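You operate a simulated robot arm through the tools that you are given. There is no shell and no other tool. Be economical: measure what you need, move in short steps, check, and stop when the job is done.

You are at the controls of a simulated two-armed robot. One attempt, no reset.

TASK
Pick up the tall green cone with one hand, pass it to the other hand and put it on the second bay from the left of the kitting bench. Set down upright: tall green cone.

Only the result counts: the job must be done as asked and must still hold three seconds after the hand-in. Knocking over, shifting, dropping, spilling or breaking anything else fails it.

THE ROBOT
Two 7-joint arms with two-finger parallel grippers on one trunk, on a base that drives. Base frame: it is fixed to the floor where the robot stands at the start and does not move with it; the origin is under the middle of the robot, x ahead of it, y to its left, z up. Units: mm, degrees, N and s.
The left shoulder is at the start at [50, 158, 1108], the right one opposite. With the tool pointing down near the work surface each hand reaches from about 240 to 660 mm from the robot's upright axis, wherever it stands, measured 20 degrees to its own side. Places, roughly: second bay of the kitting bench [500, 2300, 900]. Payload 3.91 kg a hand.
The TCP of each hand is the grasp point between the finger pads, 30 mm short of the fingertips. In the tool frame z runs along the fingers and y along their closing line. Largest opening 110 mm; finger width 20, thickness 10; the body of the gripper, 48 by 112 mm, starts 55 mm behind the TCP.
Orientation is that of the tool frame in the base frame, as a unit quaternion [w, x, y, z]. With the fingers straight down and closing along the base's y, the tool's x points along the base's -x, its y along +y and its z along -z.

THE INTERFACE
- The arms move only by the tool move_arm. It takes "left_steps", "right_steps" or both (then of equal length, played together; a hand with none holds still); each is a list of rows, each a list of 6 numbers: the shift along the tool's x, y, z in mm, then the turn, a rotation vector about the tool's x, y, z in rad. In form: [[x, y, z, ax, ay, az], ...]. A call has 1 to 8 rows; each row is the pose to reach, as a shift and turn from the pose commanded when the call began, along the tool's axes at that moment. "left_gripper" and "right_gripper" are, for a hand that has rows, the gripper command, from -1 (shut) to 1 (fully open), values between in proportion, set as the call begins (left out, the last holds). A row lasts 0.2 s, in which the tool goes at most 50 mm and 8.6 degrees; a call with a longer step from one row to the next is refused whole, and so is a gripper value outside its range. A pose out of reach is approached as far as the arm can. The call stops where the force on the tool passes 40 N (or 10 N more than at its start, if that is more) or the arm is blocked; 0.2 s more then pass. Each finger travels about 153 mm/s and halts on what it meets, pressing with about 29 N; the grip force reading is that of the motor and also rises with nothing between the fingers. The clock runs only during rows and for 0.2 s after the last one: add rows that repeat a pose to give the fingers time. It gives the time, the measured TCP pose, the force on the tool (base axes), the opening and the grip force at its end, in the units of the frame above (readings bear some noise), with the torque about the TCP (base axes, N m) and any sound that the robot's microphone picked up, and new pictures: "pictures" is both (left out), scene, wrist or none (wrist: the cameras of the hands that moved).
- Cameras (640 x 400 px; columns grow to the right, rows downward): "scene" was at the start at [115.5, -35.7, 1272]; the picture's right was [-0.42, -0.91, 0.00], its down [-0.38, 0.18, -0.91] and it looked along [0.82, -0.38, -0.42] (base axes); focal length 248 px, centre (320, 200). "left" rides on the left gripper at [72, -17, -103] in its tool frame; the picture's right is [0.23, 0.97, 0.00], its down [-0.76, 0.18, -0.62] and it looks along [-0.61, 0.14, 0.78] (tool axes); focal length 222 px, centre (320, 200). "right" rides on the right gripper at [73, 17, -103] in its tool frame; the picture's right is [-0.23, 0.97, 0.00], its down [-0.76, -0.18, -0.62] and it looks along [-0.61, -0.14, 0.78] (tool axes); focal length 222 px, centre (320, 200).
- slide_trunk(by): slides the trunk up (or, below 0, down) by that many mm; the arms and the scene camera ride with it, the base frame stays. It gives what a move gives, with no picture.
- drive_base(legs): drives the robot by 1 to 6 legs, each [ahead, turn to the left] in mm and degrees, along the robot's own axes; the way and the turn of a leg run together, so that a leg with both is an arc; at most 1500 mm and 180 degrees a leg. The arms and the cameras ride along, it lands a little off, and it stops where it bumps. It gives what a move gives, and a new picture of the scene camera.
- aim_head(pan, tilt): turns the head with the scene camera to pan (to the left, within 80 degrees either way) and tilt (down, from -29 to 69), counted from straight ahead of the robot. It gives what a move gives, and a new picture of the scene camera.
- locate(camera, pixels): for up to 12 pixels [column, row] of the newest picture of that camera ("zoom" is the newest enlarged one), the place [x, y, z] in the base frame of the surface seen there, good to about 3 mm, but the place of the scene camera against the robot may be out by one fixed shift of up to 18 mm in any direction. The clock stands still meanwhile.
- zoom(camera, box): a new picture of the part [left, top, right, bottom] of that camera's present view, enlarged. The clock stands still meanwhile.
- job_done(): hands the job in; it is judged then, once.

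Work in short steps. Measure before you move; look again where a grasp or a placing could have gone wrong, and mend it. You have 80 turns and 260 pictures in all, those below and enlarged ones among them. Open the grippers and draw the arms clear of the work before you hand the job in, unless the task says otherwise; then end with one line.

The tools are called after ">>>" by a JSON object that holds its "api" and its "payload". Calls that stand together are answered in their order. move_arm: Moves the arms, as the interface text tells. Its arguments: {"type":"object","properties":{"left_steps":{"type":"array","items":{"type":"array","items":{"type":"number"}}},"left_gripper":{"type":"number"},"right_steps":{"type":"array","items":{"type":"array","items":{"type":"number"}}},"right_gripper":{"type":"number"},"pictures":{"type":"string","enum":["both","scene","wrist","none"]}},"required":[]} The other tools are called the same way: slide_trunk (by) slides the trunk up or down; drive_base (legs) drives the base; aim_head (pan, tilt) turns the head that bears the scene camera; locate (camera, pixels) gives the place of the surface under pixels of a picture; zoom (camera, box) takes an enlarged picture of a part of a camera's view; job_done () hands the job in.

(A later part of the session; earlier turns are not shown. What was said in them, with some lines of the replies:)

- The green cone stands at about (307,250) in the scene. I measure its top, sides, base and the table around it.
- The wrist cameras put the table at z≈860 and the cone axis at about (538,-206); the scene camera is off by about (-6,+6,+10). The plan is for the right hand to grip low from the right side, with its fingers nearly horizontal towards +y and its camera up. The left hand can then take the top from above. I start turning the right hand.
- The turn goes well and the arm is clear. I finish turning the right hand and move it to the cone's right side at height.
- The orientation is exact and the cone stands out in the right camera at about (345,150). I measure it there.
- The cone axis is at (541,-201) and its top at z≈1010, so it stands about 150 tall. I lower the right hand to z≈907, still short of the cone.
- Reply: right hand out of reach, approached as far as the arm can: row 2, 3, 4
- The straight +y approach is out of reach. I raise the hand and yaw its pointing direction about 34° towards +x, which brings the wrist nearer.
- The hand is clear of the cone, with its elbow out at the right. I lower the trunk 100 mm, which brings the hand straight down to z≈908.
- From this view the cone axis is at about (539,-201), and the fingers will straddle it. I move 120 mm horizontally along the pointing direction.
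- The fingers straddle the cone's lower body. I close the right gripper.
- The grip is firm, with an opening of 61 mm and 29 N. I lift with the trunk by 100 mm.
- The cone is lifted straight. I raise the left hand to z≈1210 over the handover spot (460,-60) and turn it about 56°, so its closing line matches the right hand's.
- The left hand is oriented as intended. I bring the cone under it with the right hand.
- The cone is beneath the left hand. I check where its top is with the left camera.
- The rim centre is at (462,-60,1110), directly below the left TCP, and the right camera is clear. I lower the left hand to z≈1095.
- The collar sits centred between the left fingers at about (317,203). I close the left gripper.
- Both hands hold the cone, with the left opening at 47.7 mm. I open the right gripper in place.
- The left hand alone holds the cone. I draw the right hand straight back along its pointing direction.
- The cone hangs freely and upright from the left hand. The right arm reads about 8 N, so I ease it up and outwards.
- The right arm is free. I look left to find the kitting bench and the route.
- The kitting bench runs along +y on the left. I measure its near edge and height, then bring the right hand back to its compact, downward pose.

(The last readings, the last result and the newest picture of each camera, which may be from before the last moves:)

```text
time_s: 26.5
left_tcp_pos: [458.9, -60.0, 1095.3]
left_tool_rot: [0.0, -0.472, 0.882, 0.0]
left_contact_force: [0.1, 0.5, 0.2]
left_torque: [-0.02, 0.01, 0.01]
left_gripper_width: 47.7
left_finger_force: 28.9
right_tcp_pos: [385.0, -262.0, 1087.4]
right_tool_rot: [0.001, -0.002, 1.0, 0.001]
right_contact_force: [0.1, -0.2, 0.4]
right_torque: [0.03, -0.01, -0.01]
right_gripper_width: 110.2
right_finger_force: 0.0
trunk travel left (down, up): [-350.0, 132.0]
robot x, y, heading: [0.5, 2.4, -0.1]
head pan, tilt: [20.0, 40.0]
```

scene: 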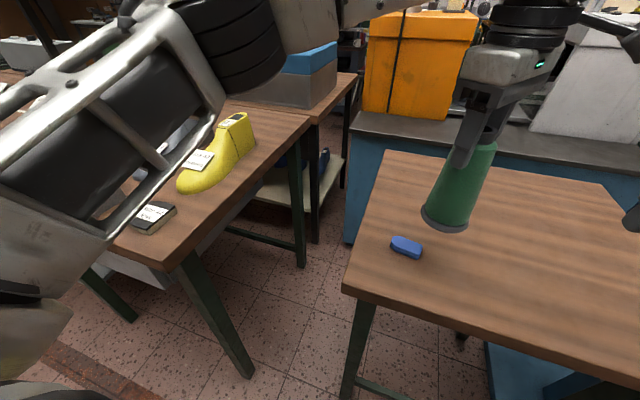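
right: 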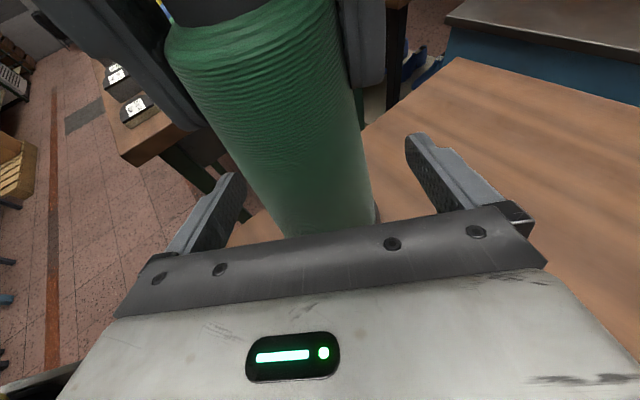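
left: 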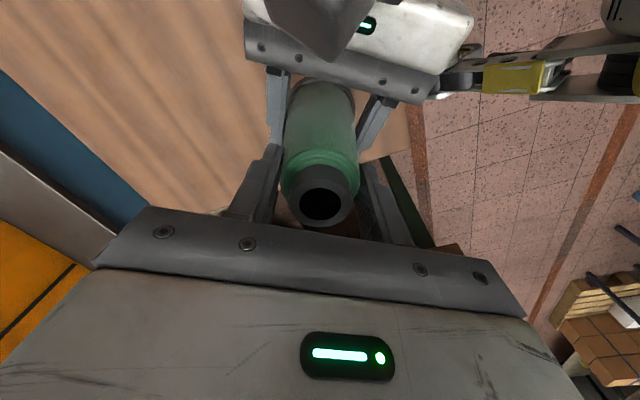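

The right hand points down again. I retract both hands to compact poses for driving, and turn the left hand back to the normal yaw.

>>> {"api": "move_arm", "payload": {"left_steps": [[-4, 22, -5, 0, 0, 0.14], [-8, 44, -10, 0, 0, 0.28], [-13, 66, -15, 0, 0, 0.42], [-17, 88, -20, 0, 0, 0.56], [-21, 110, -25, 0, 0, 0.7], [-26, 131, -28, 0, 0, 0.84], [-30.4, 152.8, -30, 0, 0, 0.98]], "right_steps": [[15, -4, -7, 0, 0, 0], [30, -8, -14, 0, 0, 0], [45, -12, -21, 0, 0, 0], [60, -16, -28, 0, 0, 0], [75, -20, -35, 0, 0, 0], [90, -22, -40, 0, 0, 0], [100, -24, -44, 0, 0, 0]], "pictures": "both"}}

>>> {"api": "slide_trunk", "payload": {"by": 100}}

>>> {"api": "aim_head", "payload": {"pan": -15, "tilt": 35}}

```text
time_s: 28.1
left_tcp_pos: [349.6, 51.5, 1125.1]
left_tool_rot: [0.0, 0.001, 1.0, 0.0]
left_contact_force: [0.4, 0.0, -2.3]
left_torque: [-0.01, 0.01, 0.03]
left_gripper_width: 47.8
left_finger_force: 29.1
right_tcp_pos: [282.7, -285.3, 1131.6]
right_tool_rot: [0.0, -0.002, 1.0, 0.002]
right_contact_force: [0.0, -0.3, -0.3]
right_torque: [0.04, -0.04, -0.02]
right_gripper_width: 109.7
right_finger_force: 0.0
trunk travel left (down, up): [-350.0, 132.0]
robot x, y, heading: [1.0, -0.7, 0.1]
head pan, tilt: [20.0, 40.0]
```

scene: 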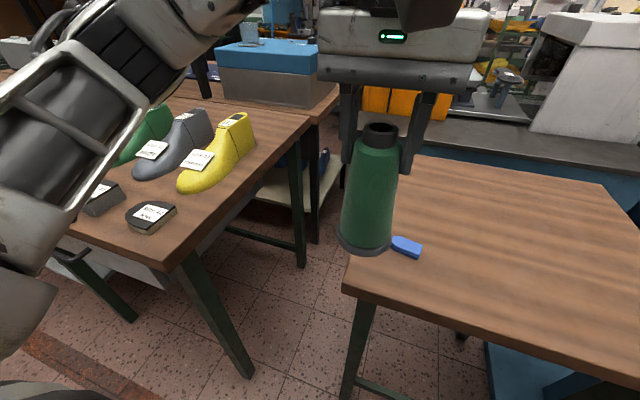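
right: 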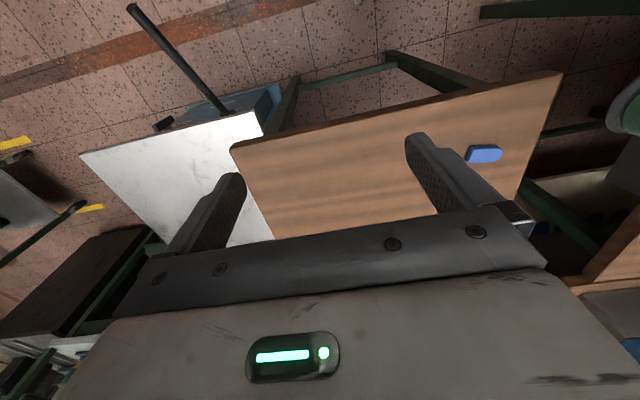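
left: 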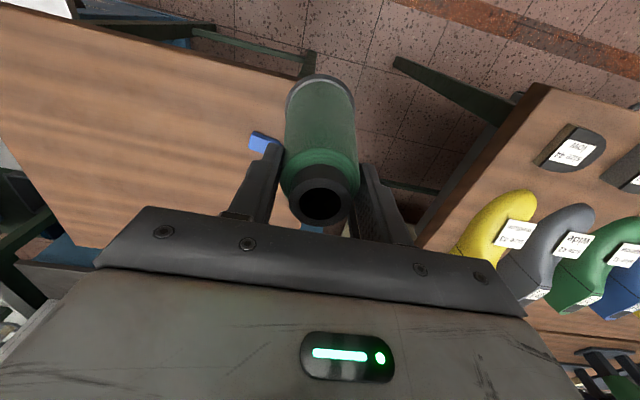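

```text
time_s: 29.5
left_tcp_pos: [349.7, 51.3, 1225.5]
left_tool_rot: [0.001, -0.001, 1.0, 0.0]
left_contact_force: [-0.3, -0.6, -2.7]
left_torque: [0.0, -0.02, 0.01]
left_gripper_width: 47.8
left_finger_force: 29.1
right_tcp_pos: [285.7, -287.0, 1231.6]
right_tool_rot: [0.0, 0.0, 1.0, 0.002]
right_contact_force: [-0.4, -0.2, 0.2]
right_torque: [-0.03, 0.01, 0.02]
right_gripper_width: 109.8
right_finger_force: 0.0
trunk travel left (down, up): [-450.0, 32.0]
robot x, y, heading: [-1.2, -1.1, 0.2]
head pan, tilt: [20.0, 40.0]
```

```text
time_s: 30.5
left_tcp_pos: [349.3, 51.1, 1226.2]
left_tool_rot: [-0.001, 0.0, 1.0, 0.0]
left_contact_force: [-0.4, 0.1, -1.3]
left_torque: [0.0, 0.0, -0.02]
left_gripper_width: 47.8
left_finger_force: 29.1
right_tcp_pos: [284.2, -284.9, 1231.6]
right_tool_rot: [-0.001, -0.001, 1.0, 0.002]
right_contact_force: [-0.2, -0.2, 0.5]
right_torque: [0.01, -0.01, 0.02]
right_gripper_width: 110.0
right_finger_force: 0.0
trunk travel left (down, up): [-450.0, 32.0]
robot x, y, heading: [2.6, 4.5, -0.1]
head pan, tilt: [-15.0, 35.0]
```

scene: 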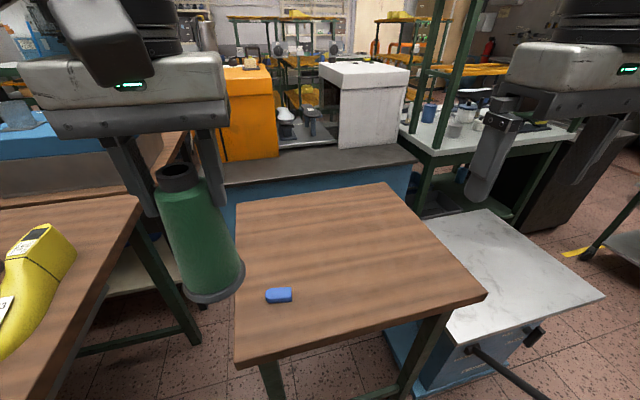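

The cone now rides at z≈1090, above everything on the bench. I turn the robot left by 95° first and check.

>>> {"api": "drive_base", "payload": {"legs": [[0, 95]]}}

```text
time_s: 34.9
left_tcp_pos: [-77.0, 343.4, 1225.2]
left_tool_rot: [-0.001, 0.733, -0.68, 0.0]
left_contact_force: [-0.5, -0.2, -2.4]
left_torque: [0.01, 0.0, 0.01]
left_gripper_width: 47.8
left_finger_force: 29.0
right_tcp_pos: [263.9, 304.7, 1232.3]
right_tool_rot: [0.001, 0.734, -0.679, -0.001]
right_contact_force: [-0.5, -0.5, -0.2]
right_torque: [0.01, 0.01, 0.01]
right_gripper_width: 109.6
right_finger_force: 0.0
trunk travel left (down, up): [-450.0, 32.0]
robot x, y, heading: [-2.7, 0.7, 94.2]
head pan, tilt: [-15.0, 35.0]
```

scene: 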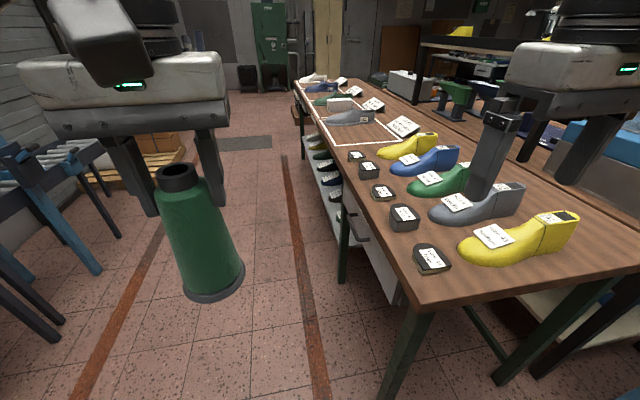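

The lane ahead is free, with the white-outlined bays further along the bench. I drive 1200 mm ahead and look again.

>>> {"api": "drive_base", "payload": {"legs": [[1200, 0]]}}

```text
time_s: 41.0
left_tcp_pos: [-175.2, 1551.9, 1226.0]
left_tool_rot: [0.0, 0.735, -0.678, 0.001]
left_contact_force: [0.5, 0.8, -3.3]
left_torque: [0.01, 0.0, -0.02]
left_gripper_width: 47.7
left_finger_force: 29.0
right_tcp_pos: [165.8, 1516.2, 1231.0]
right_tool_rot: [0.001, 0.736, -0.677, 0.0]
right_contact_force: [-0.6, 0.1, -0.4]
right_torque: [0.02, 0.0, 0.05]
right_gripper_width: 110.0
right_finger_force: 0.0
trunk travel left (down, up): [-450.0, 32.0]
robot x, y, heading: [-93.9, 1208.1, 94.4]
head pan, tilt: [-15.0, 35.0]
```

scene: 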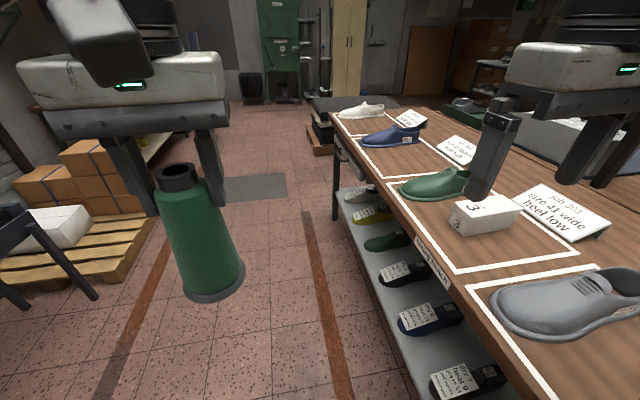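

The bays are occupied by shoes; counting from the left (far end) they are white, blue, green with a box, then grey. I drive on to y≈2250 and turn to face the bench.

>>> {"api": "locate", "payload": {"camera": "scene", "pixels": [[355, 138], [408, 174], [430, 150], [388, 140], [345, 120], [362, 112], [455, 245], [335, 125]]}}

>>> {"api": "drive_base", "payload": {"legs": [[1050, 0], [0, -94.4]]}}

```text
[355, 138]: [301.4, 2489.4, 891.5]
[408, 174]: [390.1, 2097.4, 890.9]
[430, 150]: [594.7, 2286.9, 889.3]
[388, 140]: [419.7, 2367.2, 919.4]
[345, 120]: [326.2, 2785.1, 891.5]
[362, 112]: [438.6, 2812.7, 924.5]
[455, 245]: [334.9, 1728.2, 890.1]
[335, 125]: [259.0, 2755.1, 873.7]
```

```text
time_s: 50.4
left_tcp_pos: [173.1, 2302.4, 1225.1]
left_tool_rot: [0.001, 0.003, 1.0, 0.0]
left_contact_force: [0.1, -0.1, -3.2]
left_torque: [0.04, 0.0, -0.01]
left_gripper_width: 47.7
left_finger_force: 29.5
right_tcp_pos: [105.7, 1968.2, 1231.5]
right_tool_rot: [0.0, 0.002, 1.0, 0.002]
right_contact_force: [-0.3, 0.0, 0.9]
right_torque: [-0.06, 0.03, 0.03]
right_gripper_width: 110.2
right_finger_force: 0.0
trunk travel left (down, up): [-450.0, 32.0]
robot x, y, heading: [-175.2, 2255.4, -0.4]
head pan, tilt: [-15.0, 35.0]
```

scene: 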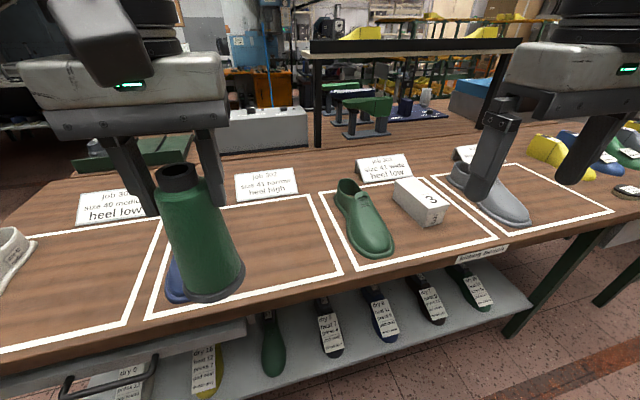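

I pan the head to see all bays and confirm which is second from the left.

>>> {"api": "aim_head", "payload": {"pan": 30, "tilt": 35}}

```text
time_s: 51.5
left_tcp_pos: [172.8, 2304.4, 1225.8]
left_tool_rot: [0.0, 0.003, 1.0, 0.0]
left_contact_force: [-0.4, -1.2, -2.5]
left_torque: [-0.01, 0.01, 0.0]
left_gripper_width: 47.6
left_finger_force: 28.3
right_tcp_pos: [106.2, 1966.8, 1232.5]
right_tool_rot: [0.0, 0.002, 1.0, 0.001]
right_contact_force: [-0.1, -0.2, -0.1]
right_torque: [0.0, -0.02, 0.02]
right_gripper_width: 109.7
right_finger_force: 0.1
trunk travel left (down, up): [-450.0, 32.0]
robot x, y, heading: [-175.9, 2255.3, -0.5]
head pan, tilt: [30.0, 35.0]
```

scene: 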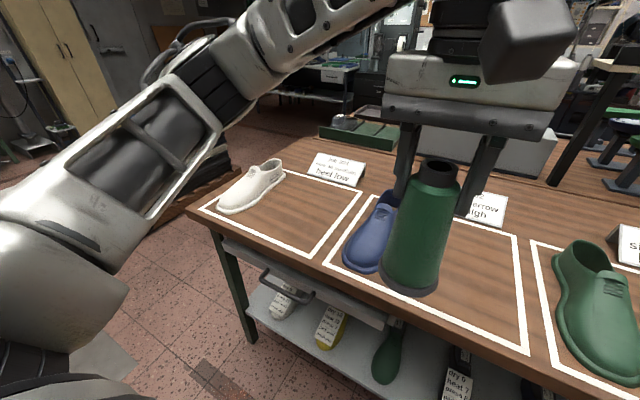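

The second bay holds the blue shoe on its left half, and its right half is empty. I measure the outline and the shoe.

>>> {"api": "locate", "payload": {"camera": "scene", "pixels": [[328, 262], [526, 350], [516, 238], [372, 198], [380, 270], [460, 270], [480, 230], [470, 310], [490, 290], [389, 195], [350, 262], [500, 220]]}}

>>> {"api": "zoom", "payload": {"camera": "scene", "box": [320, 170, 560, 370]}}

```text
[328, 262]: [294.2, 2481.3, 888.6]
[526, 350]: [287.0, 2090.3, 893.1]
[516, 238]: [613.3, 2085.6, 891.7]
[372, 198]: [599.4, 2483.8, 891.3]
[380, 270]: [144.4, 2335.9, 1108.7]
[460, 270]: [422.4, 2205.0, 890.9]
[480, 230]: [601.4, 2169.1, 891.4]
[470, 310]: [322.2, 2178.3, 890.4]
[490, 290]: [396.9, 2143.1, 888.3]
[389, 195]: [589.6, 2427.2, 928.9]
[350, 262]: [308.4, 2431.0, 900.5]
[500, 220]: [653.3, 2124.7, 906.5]
```

```text
2.00 times, centred on (440, 270) of scene
```

zoom: 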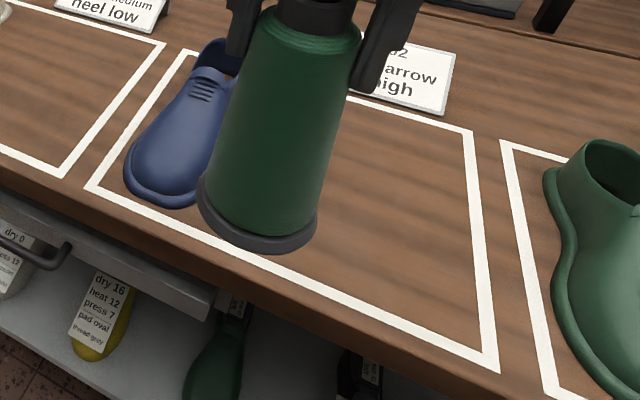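

The bay spans about x 299–613, y 2084–2476 (corrected) with the surface at z≈881. I aim for about (425,2190). First I drive 100 mm ahead to bring it within reach.

>>> {"api": "drive_base", "payload": {"legs": [[100, 0]]}}

```text
time_s: 52.7
left_tcp_pos: [271.5, 2302.8, 1226.5]
left_tool_rot: [0.0, 0.003, 1.0, 0.001]
left_contact_force: [0.0, 0.2, -3.1]
left_torque: [0.02, 0.02, -0.02]
left_gripper_width: 47.8
left_finger_force: 29.2
right_tcp_pos: [205.5, 1966.4, 1230.5]
right_tool_rot: [0.0, 0.003, 1.0, 0.002]
right_contact_force: [-0.2, -0.1, 1.0]
right_torque: [0.0, 0.03, 0.01]
right_gripper_width: 110.2
right_finger_force: 0.2
trunk travel left (down, up): [-450.0, 32.0]
robot x, y, heading: [-74.6, 2252.6, -0.3]
head pan, tilt: [30.0, 35.0]
```

scene: 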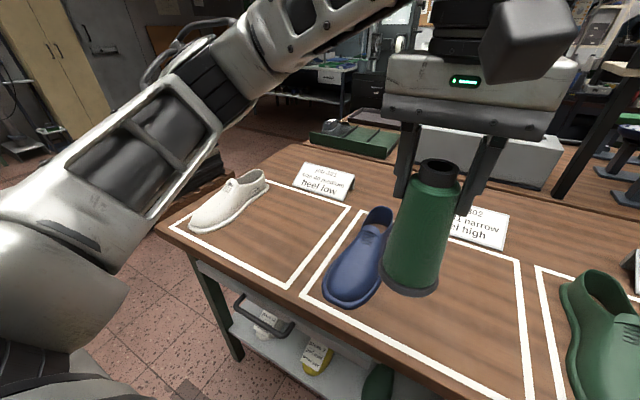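

I move the left hand over the free right half of the bay, staying at height.

>>> {"api": "move_arm", "payload": {"left_steps": [[-31, -22, 0, 0, 0, 0], [-62, -45, 0, 0, 0, 0], [-93, -68, 0, 0, 0, 0], [-124, -90, 0, 0, 0, 0], [-155, -112, 0, 0, 0, 0]], "pictures": "both"}}

```text
time_s: 53.9
left_tcp_pos: [424.6, 2188.5, 1226.4]
left_tool_rot: [0.0, 0.004, 1.0, 0.002]
left_contact_force: [-0.1, 0.0, -3.0]
left_torque: [0.01, 0.0, -0.01]
left_gripper_width: 47.7
left_finger_force: 29.0
right_tcp_pos: [204.5, 1965.8, 1232.7]
right_tool_rot: [0.0, 0.003, 1.0, 0.002]
right_contact_force: [-0.1, -0.2, -0.4]
right_torque: [0.02, 0.01, 0.0]
right_gripper_width: 109.9
right_finger_force: 0.0
trunk travel left (down, up): [-450.0, 32.0]
robot x, y, heading: [-77.1, 2254.2, -0.4]
head pan, tilt: [30.0, 35.0]
```

scene: 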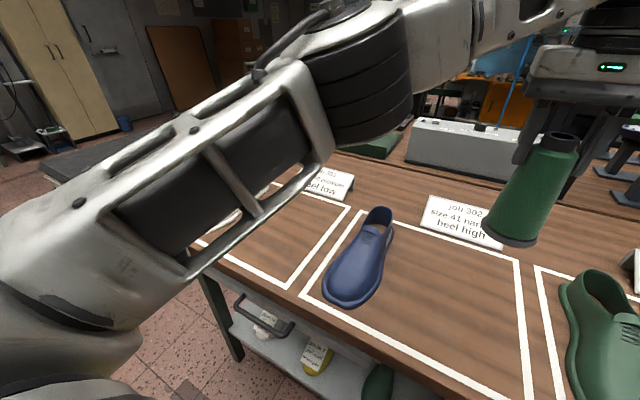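
left: 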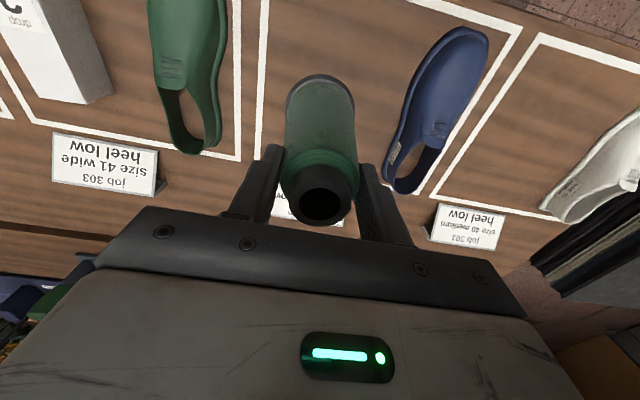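

>>> {"api": "locate", "payload": {"camera": "left", "pixels": [[261, 60], [257, 130], [410, 95], [388, 165], [375, 60], [360, 120], [380, 140], [320, 100], [390, 2], [330, 5], [240, 150], [298, 8]]}}

>>> {"api": "locate", "payload": {"camera": "scene", "pixels": [[393, 240], [381, 290], [522, 330], [512, 242], [560, 290], [420, 330], [510, 400]]}}

```text
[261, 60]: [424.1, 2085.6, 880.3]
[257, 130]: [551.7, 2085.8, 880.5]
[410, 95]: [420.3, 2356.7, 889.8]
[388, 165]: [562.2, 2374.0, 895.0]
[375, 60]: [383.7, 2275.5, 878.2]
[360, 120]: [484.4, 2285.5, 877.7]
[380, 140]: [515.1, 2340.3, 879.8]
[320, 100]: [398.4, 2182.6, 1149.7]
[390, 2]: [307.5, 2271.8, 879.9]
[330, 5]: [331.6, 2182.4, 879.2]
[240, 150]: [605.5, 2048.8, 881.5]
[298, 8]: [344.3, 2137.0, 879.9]
```

```text
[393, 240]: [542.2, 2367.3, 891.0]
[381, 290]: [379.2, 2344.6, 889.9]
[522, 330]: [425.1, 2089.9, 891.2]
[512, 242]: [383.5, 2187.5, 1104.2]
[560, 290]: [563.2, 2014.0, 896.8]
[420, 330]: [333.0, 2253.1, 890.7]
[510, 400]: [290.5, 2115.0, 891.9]
```

The surface is at z≈880, the free zone is y 2086–2345, and the hand is at 2189, so the placing spot is good. Before lowering the trunk I check how high the left elbow sits over bay 1.

>>> {"api": "locate", "payload": {"camera": "scene", "pixels": [[190, 268], [300, 180], [100, 340], [260, 190], [120, 270], [320, 90], [234, 190], [45, 245]]}}

```text
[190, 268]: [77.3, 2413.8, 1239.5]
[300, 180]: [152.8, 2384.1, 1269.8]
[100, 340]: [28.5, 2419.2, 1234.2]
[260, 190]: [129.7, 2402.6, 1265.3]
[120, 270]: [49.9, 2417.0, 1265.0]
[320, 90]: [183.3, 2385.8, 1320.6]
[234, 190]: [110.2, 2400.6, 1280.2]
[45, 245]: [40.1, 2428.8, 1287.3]
```

The arm is at x<200 and above z≈1230, well clear of the bench. I lower the trunk by 195 mm.

>>> {"api": "slide_trunk", "payload": {"by": -195}}

>>> {"api": "move_arm", "payload": {"left_steps": [[0, 0, 0, 0, 0, 0]], "pictures": "both"}}

```text
time_s: 56.0
left_tcp_pos: [424.7, 2189.4, 1030.0]
left_tool_rot: [0.0, 0.004, 1.0, 0.0]
left_contact_force: [0.1, -0.6, -3.2]
left_torque: [0.01, 0.0, 0.0]
left_gripper_width: 47.7
left_finger_force: 28.8
right_tcp_pos: [203.8, 1967.4, 1037.1]
right_tool_rot: [0.0, 0.003, 1.0, 0.002]
right_contact_force: [-0.3, 0.2, 0.0]
right_torque: [0.0, 0.01, 0.03]
right_gripper_width: 109.9
right_finger_force: 0.1
trunk travel left (down, up): [-255.0, 227.0]
robot x, y, heading: [-78.7, 2253.6, -0.1]
head pan, tilt: [30.0, 35.0]
```

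```text
time_s: 56.4
left_tcp_pos: [424.5, 2190.3, 1030.4]
left_tool_rot: [0.0, 0.004, 1.0, 0.001]
left_contact_force: [-0.3, 1.5, -2.7]
left_torque: [-0.01, 0.0, -0.04]
left_gripper_width: 47.7
left_finger_force: 28.7
right_tcp_pos: [204.8, 1966.2, 1036.9]
right_tool_rot: [0.0, 0.003, 1.0, 0.002]
right_contact_force: [-0.4, 0.1, 0.1]
right_torque: [-0.04, -0.01, -0.01]
right_gripper_width: 110.0
right_finger_force: 0.1
trunk travel left (down, up): [-255.0, 227.0]
robot x, y, heading: [-80.9, 2256.4, -0.5]
head pan, tilt: [30.0, 35.0]
```

scene: 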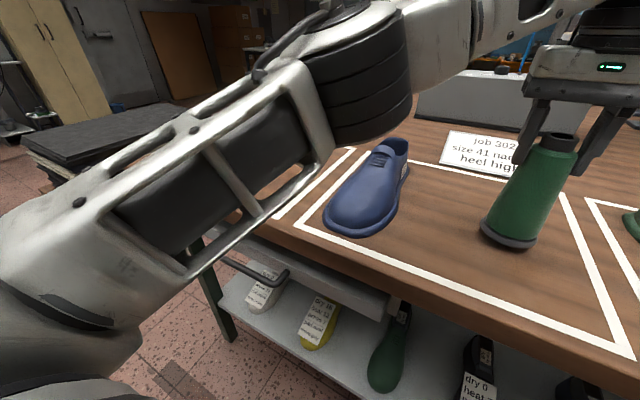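
left: 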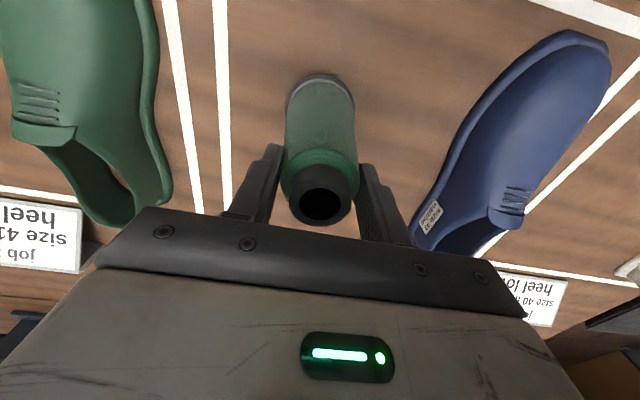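

The cone is about 15 mm above the bay and the surroundings are clear. I lower it in small steps and watch the force.

>>> {"api": "move_arm", "payload": {"left_steps": [[0, 0, 4, 0, 0, 0], [0, 0, 8, 0, 0, 0], [0, 0, 11, 0, 0, 0], [0, 0, 13, 0, 0, 0], [0, 0, 15, 0, 0, 0]], "pictures": "none"}}

```text
time_s: 57.6
left_tcp_pos: [425.0, 2189.7, 1015.6]
left_tool_rot: [0.0, 0.004, 1.0, 0.001]
left_contact_force: [-0.3, 0.3, 2.5]
left_torque: [0.15, -0.12, -0.03]
left_gripper_width: 47.5
left_finger_force: 28.9
right_tcp_pos: [204.0, 1967.1, 1036.9]
right_tool_rot: [0.0, 0.003, 1.0, 0.001]
right_contact_force: [0.6, -0.4, -0.9]
right_torque: [0.03, 0.02, 0.0]
right_gripper_width: 110.0
right_finger_force: 0.1
trunk travel left (down, up): [-255.0, 227.0]
robot x, y, heading: [-73.1, 2254.0, -0.2]
head pan, tilt: [30.0, 35.0]
```

The force has gone from -3 to +2.5 N, so the cone has just touched. I press down 1.5 mm more to seat it flat.

>>> {"api": "move_arm", "payload": {"left_steps": [[0, 0, 0.8, 0, 0, 0], [0, 0, 1.5, 0, 0, 0], [0, 0, 1.5, 0, 0, 0]], "pictures": "both"}}

>>> {"api": "zoom", "payload": {"camera": "scene", "box": [440, 100, 640, 280]}}

```text
time_s: 58.4
left_tcp_pos: [424.1, 2189.3, 1016.4]
left_tool_rot: [0.002, 0.002, 1.0, -0.001]
left_contact_force: [5.1, -0.9, 19.3]
left_torque: [0.3, -0.13, -0.05]
left_gripper_width: 47.4
left_finger_force: 28.7
right_tcp_pos: [203.1, 1967.0, 1035.8]
right_tool_rot: [0.0, 0.003, 1.0, 0.002]
right_contact_force: [0.9, -0.4, -0.6]
right_torque: [-0.02, -0.01, 0.03]
right_gripper_width: 109.9
right_finger_force: 0.2
trunk travel left (down, up): [-255.0, 227.0]
robot x, y, heading: [-79.4, 2256.1, -0.3]
head pan, tilt: [30.0, 35.0]
```

scene: 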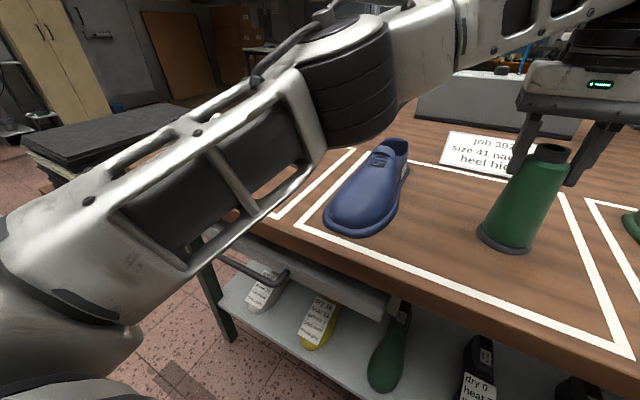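
left: 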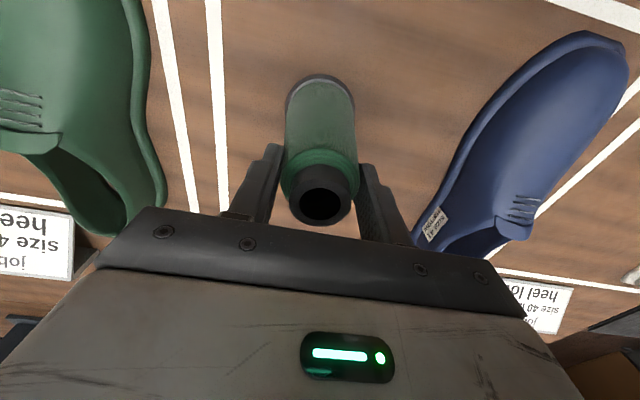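

```text
2.22 times, centred on (540, 190) of scene
```

zoom: 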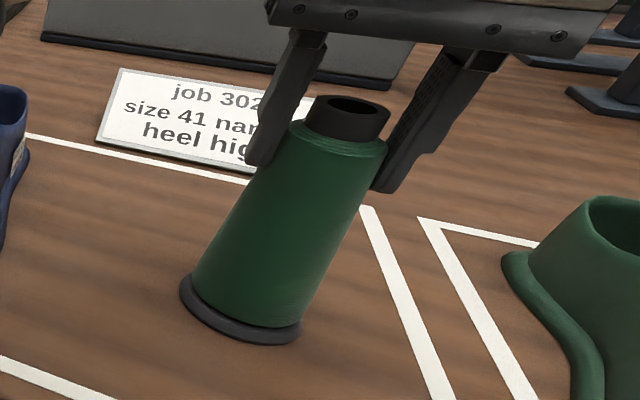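

The cone stands flat on the bay under 19 N of pressing force. I back off 1 mm and then open the left gripper.

>>> {"api": "move_arm", "payload": {"left_steps": [[0, 0, -1, 0, 0, 0], [0, 0, -1, 0, 0, 0]], "pictures": "none"}}

>>> {"api": "move_arm", "payload": {"left_steps": [[0, 0, 0, 0, 0, 0], [0, 0, 0, 0, 0, 0], [0, 0, 0, 0, 0, 0]], "left_gripper": 1, "pictures": "both"}}

```text
time_s: 59.0
left_tcp_pos: [423.9, 2189.5, 1015.1]
left_tool_rot: [0.002, 0.002, 1.0, 0.0]
left_contact_force: [6.0, -1.0, 19.7]
left_torque: [0.29, -0.28, -0.08]
left_gripper_width: 47.4
left_finger_force: 28.6
right_tcp_pos: [203.7, 1967.2, 1036.9]
right_tool_rot: [0.001, 0.002, 1.0, 0.002]
right_contact_force: [0.3, 0.0, -0.1]
right_torque: [0.01, 0.01, 0.02]
right_gripper_width: 110.0
right_finger_force: 0.1
trunk travel left (down, up): [-255.0, 227.0]
robot x, y, heading: [-79.8, 2251.1, -0.4]
head pan, tilt: [30.0, 35.0]
```

```text
time_s: 59.8
left_tcp_pos: [425.0, 2189.4, 1014.6]
left_tool_rot: [0.0, 0.003, 1.0, 0.0]
left_contact_force: [-0.6, -0.4, -0.1]
left_torque: [-0.02, 0.01, 0.02]
left_gripper_width: 109.9
left_finger_force: 0.0
right_tcp_pos: [203.4, 1967.1, 1036.0]
right_tool_rot: [0.0, 0.002, 1.0, 0.001]
right_contact_force: [-0.7, -0.4, 0.1]
right_torque: [-0.01, 0.03, 0.02]
right_gripper_width: 110.2
right_finger_force: 0.1
trunk travel left (down, up): [-255.0, 227.0]
robot x, y, heading: [-76.4, 2253.7, -0.6]
head pan, tilt: [30.0, 35.0]
```

scene: 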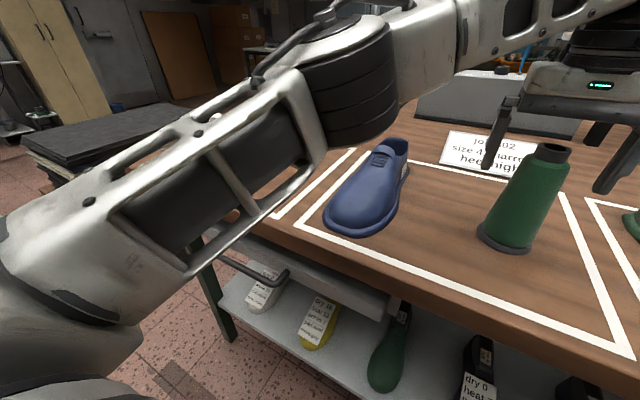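
left: 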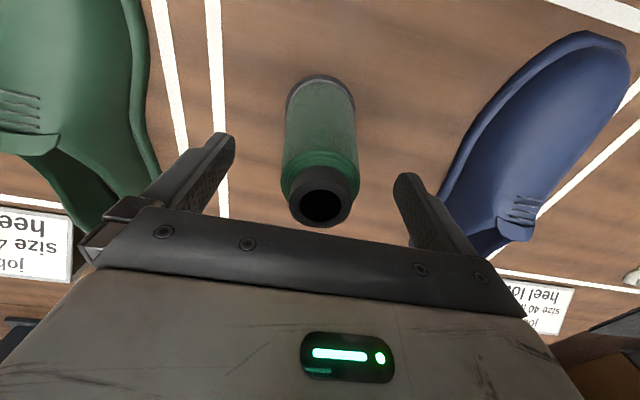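

The cone stands free. I raise the trunk straight up to clear it, then check it again.

>>> {"api": "slide_trunk", "payload": {"by": 180}}

>>> {"api": "move_arm", "payload": {"left_steps": [[30, 20, 0, 0, 0, 0], [60, 40, 0, 0, 0, 0], [90, 60, 0, 0, 0, 0], [120, 80, 0, 0, 0, 0], [150, 100, 0, 0, 0, 0]], "pictures": "both"}}

>>> {"api": "aim_head", "payload": {"pan": 0, "tilt": 40}}

```text
time_s: 61.8
left_tcp_pos: [425.0, 2190.0, 1194.0]
left_tool_rot: [0.0, 0.004, 1.0, 0.0]
left_contact_force: [0.3, 0.0, 0.5]
left_torque: [-0.01, 0.0, -0.01]
left_gripper_width: 110.2
left_finger_force: 0.1
right_tcp_pos: [205.8, 1966.0, 1215.9]
right_tool_rot: [0.001, 0.003, 1.0, 0.001]
right_contact_force: [0.1, -0.1, -0.7]
right_torque: [-0.02, -0.01, 0.01]
right_gripper_width: 110.1
right_finger_force: 0.0
trunk travel left (down, up): [-435.0, 47.0]
robot x, y, heading: [-76.2, 2253.6, -0.4]
head pan, tilt: [30.0, 35.0]
```

```text
time_s: 63.0
left_tcp_pos: [275.0, 2292.5, 1194.3]
left_tool_rot: [0.0, 0.002, 1.0, 0.0]
left_contact_force: [-0.9, 1.7, 0.1]
left_torque: [-0.02, 0.0, -0.03]
left_gripper_width: 110.2
left_finger_force: 0.1
right_tcp_pos: [203.9, 1967.7, 1216.5]
right_tool_rot: [0.001, 0.002, 1.0, 0.002]
right_contact_force: [0.0, -0.4, 0.0]
right_torque: [0.03, -0.02, 0.0]
right_gripper_width: 109.8
right_finger_force: 0.0
trunk travel left (down, up): [-435.0, 47.0]
robot x, y, heading: [-75.7, 2253.0, -0.7]
head pan, tilt: [30.0, 35.0]
```

scene: 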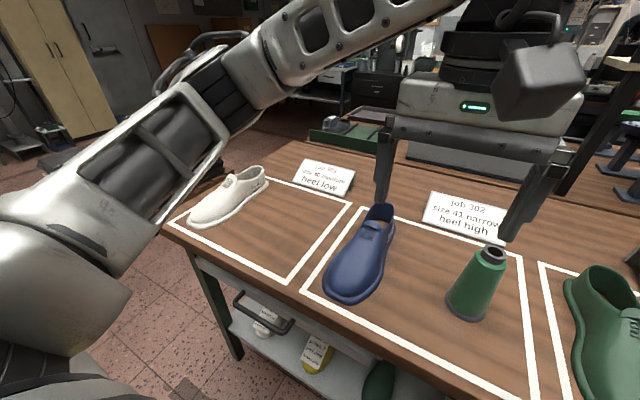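
left: 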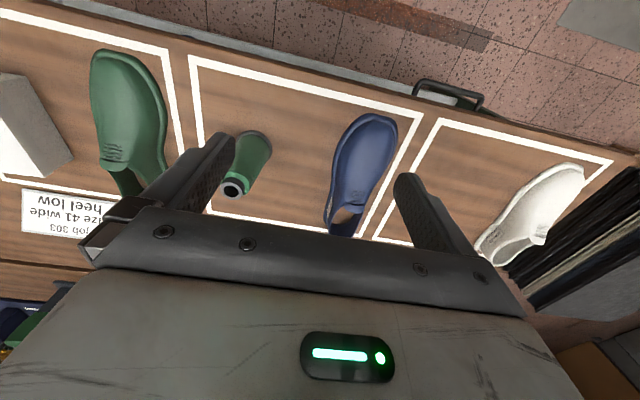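

```text
time_s: 64.0
left_tcp_pos: [275.6, 2290.4, 1193.2]
left_tool_rot: [0.0, 0.003, 1.0, 0.0]
left_contact_force: [-0.1, 0.8, 0.2]
left_torque: [0.01, 0.01, -0.01]
left_gripper_width: 109.9
left_finger_force: 0.1
right_tcp_pos: [203.9, 1966.4, 1216.0]
right_tool_rot: [0.0, 0.002, 1.0, 0.003]
right_contact_force: [0.8, -0.1, -1.1]
right_torque: [0.01, -0.01, 0.02]
right_gripper_width: 110.0
right_finger_force: 0.0
trunk travel left (down, up): [-435.0, 47.0]
robot x, y, heading: [-79.1, 2250.8, -0.4]
head pan, tilt: [0.0, 40.0]
```

scene: 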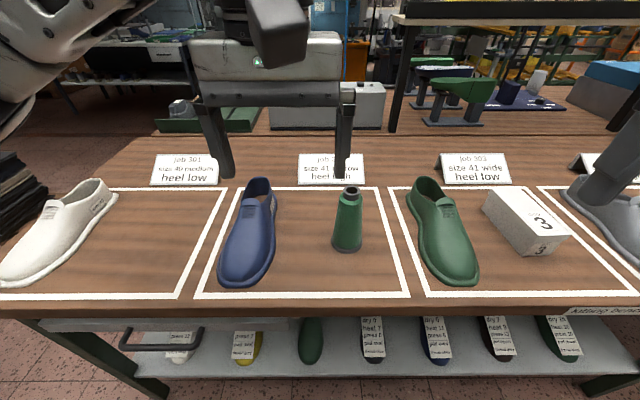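

The cone stands upright at about (347,220), inside the second bay from the left and beside the untouched blue shoe. Both grippers are open and clear, so I hand in the job.

>>> {"api": "job_done", "payload": {}}

```text
The job is handed in.
```

I picked up the tall green cone with the right hand and passed it to the left. It now stands upright on the second bay from the left, with nothing else disturbed.
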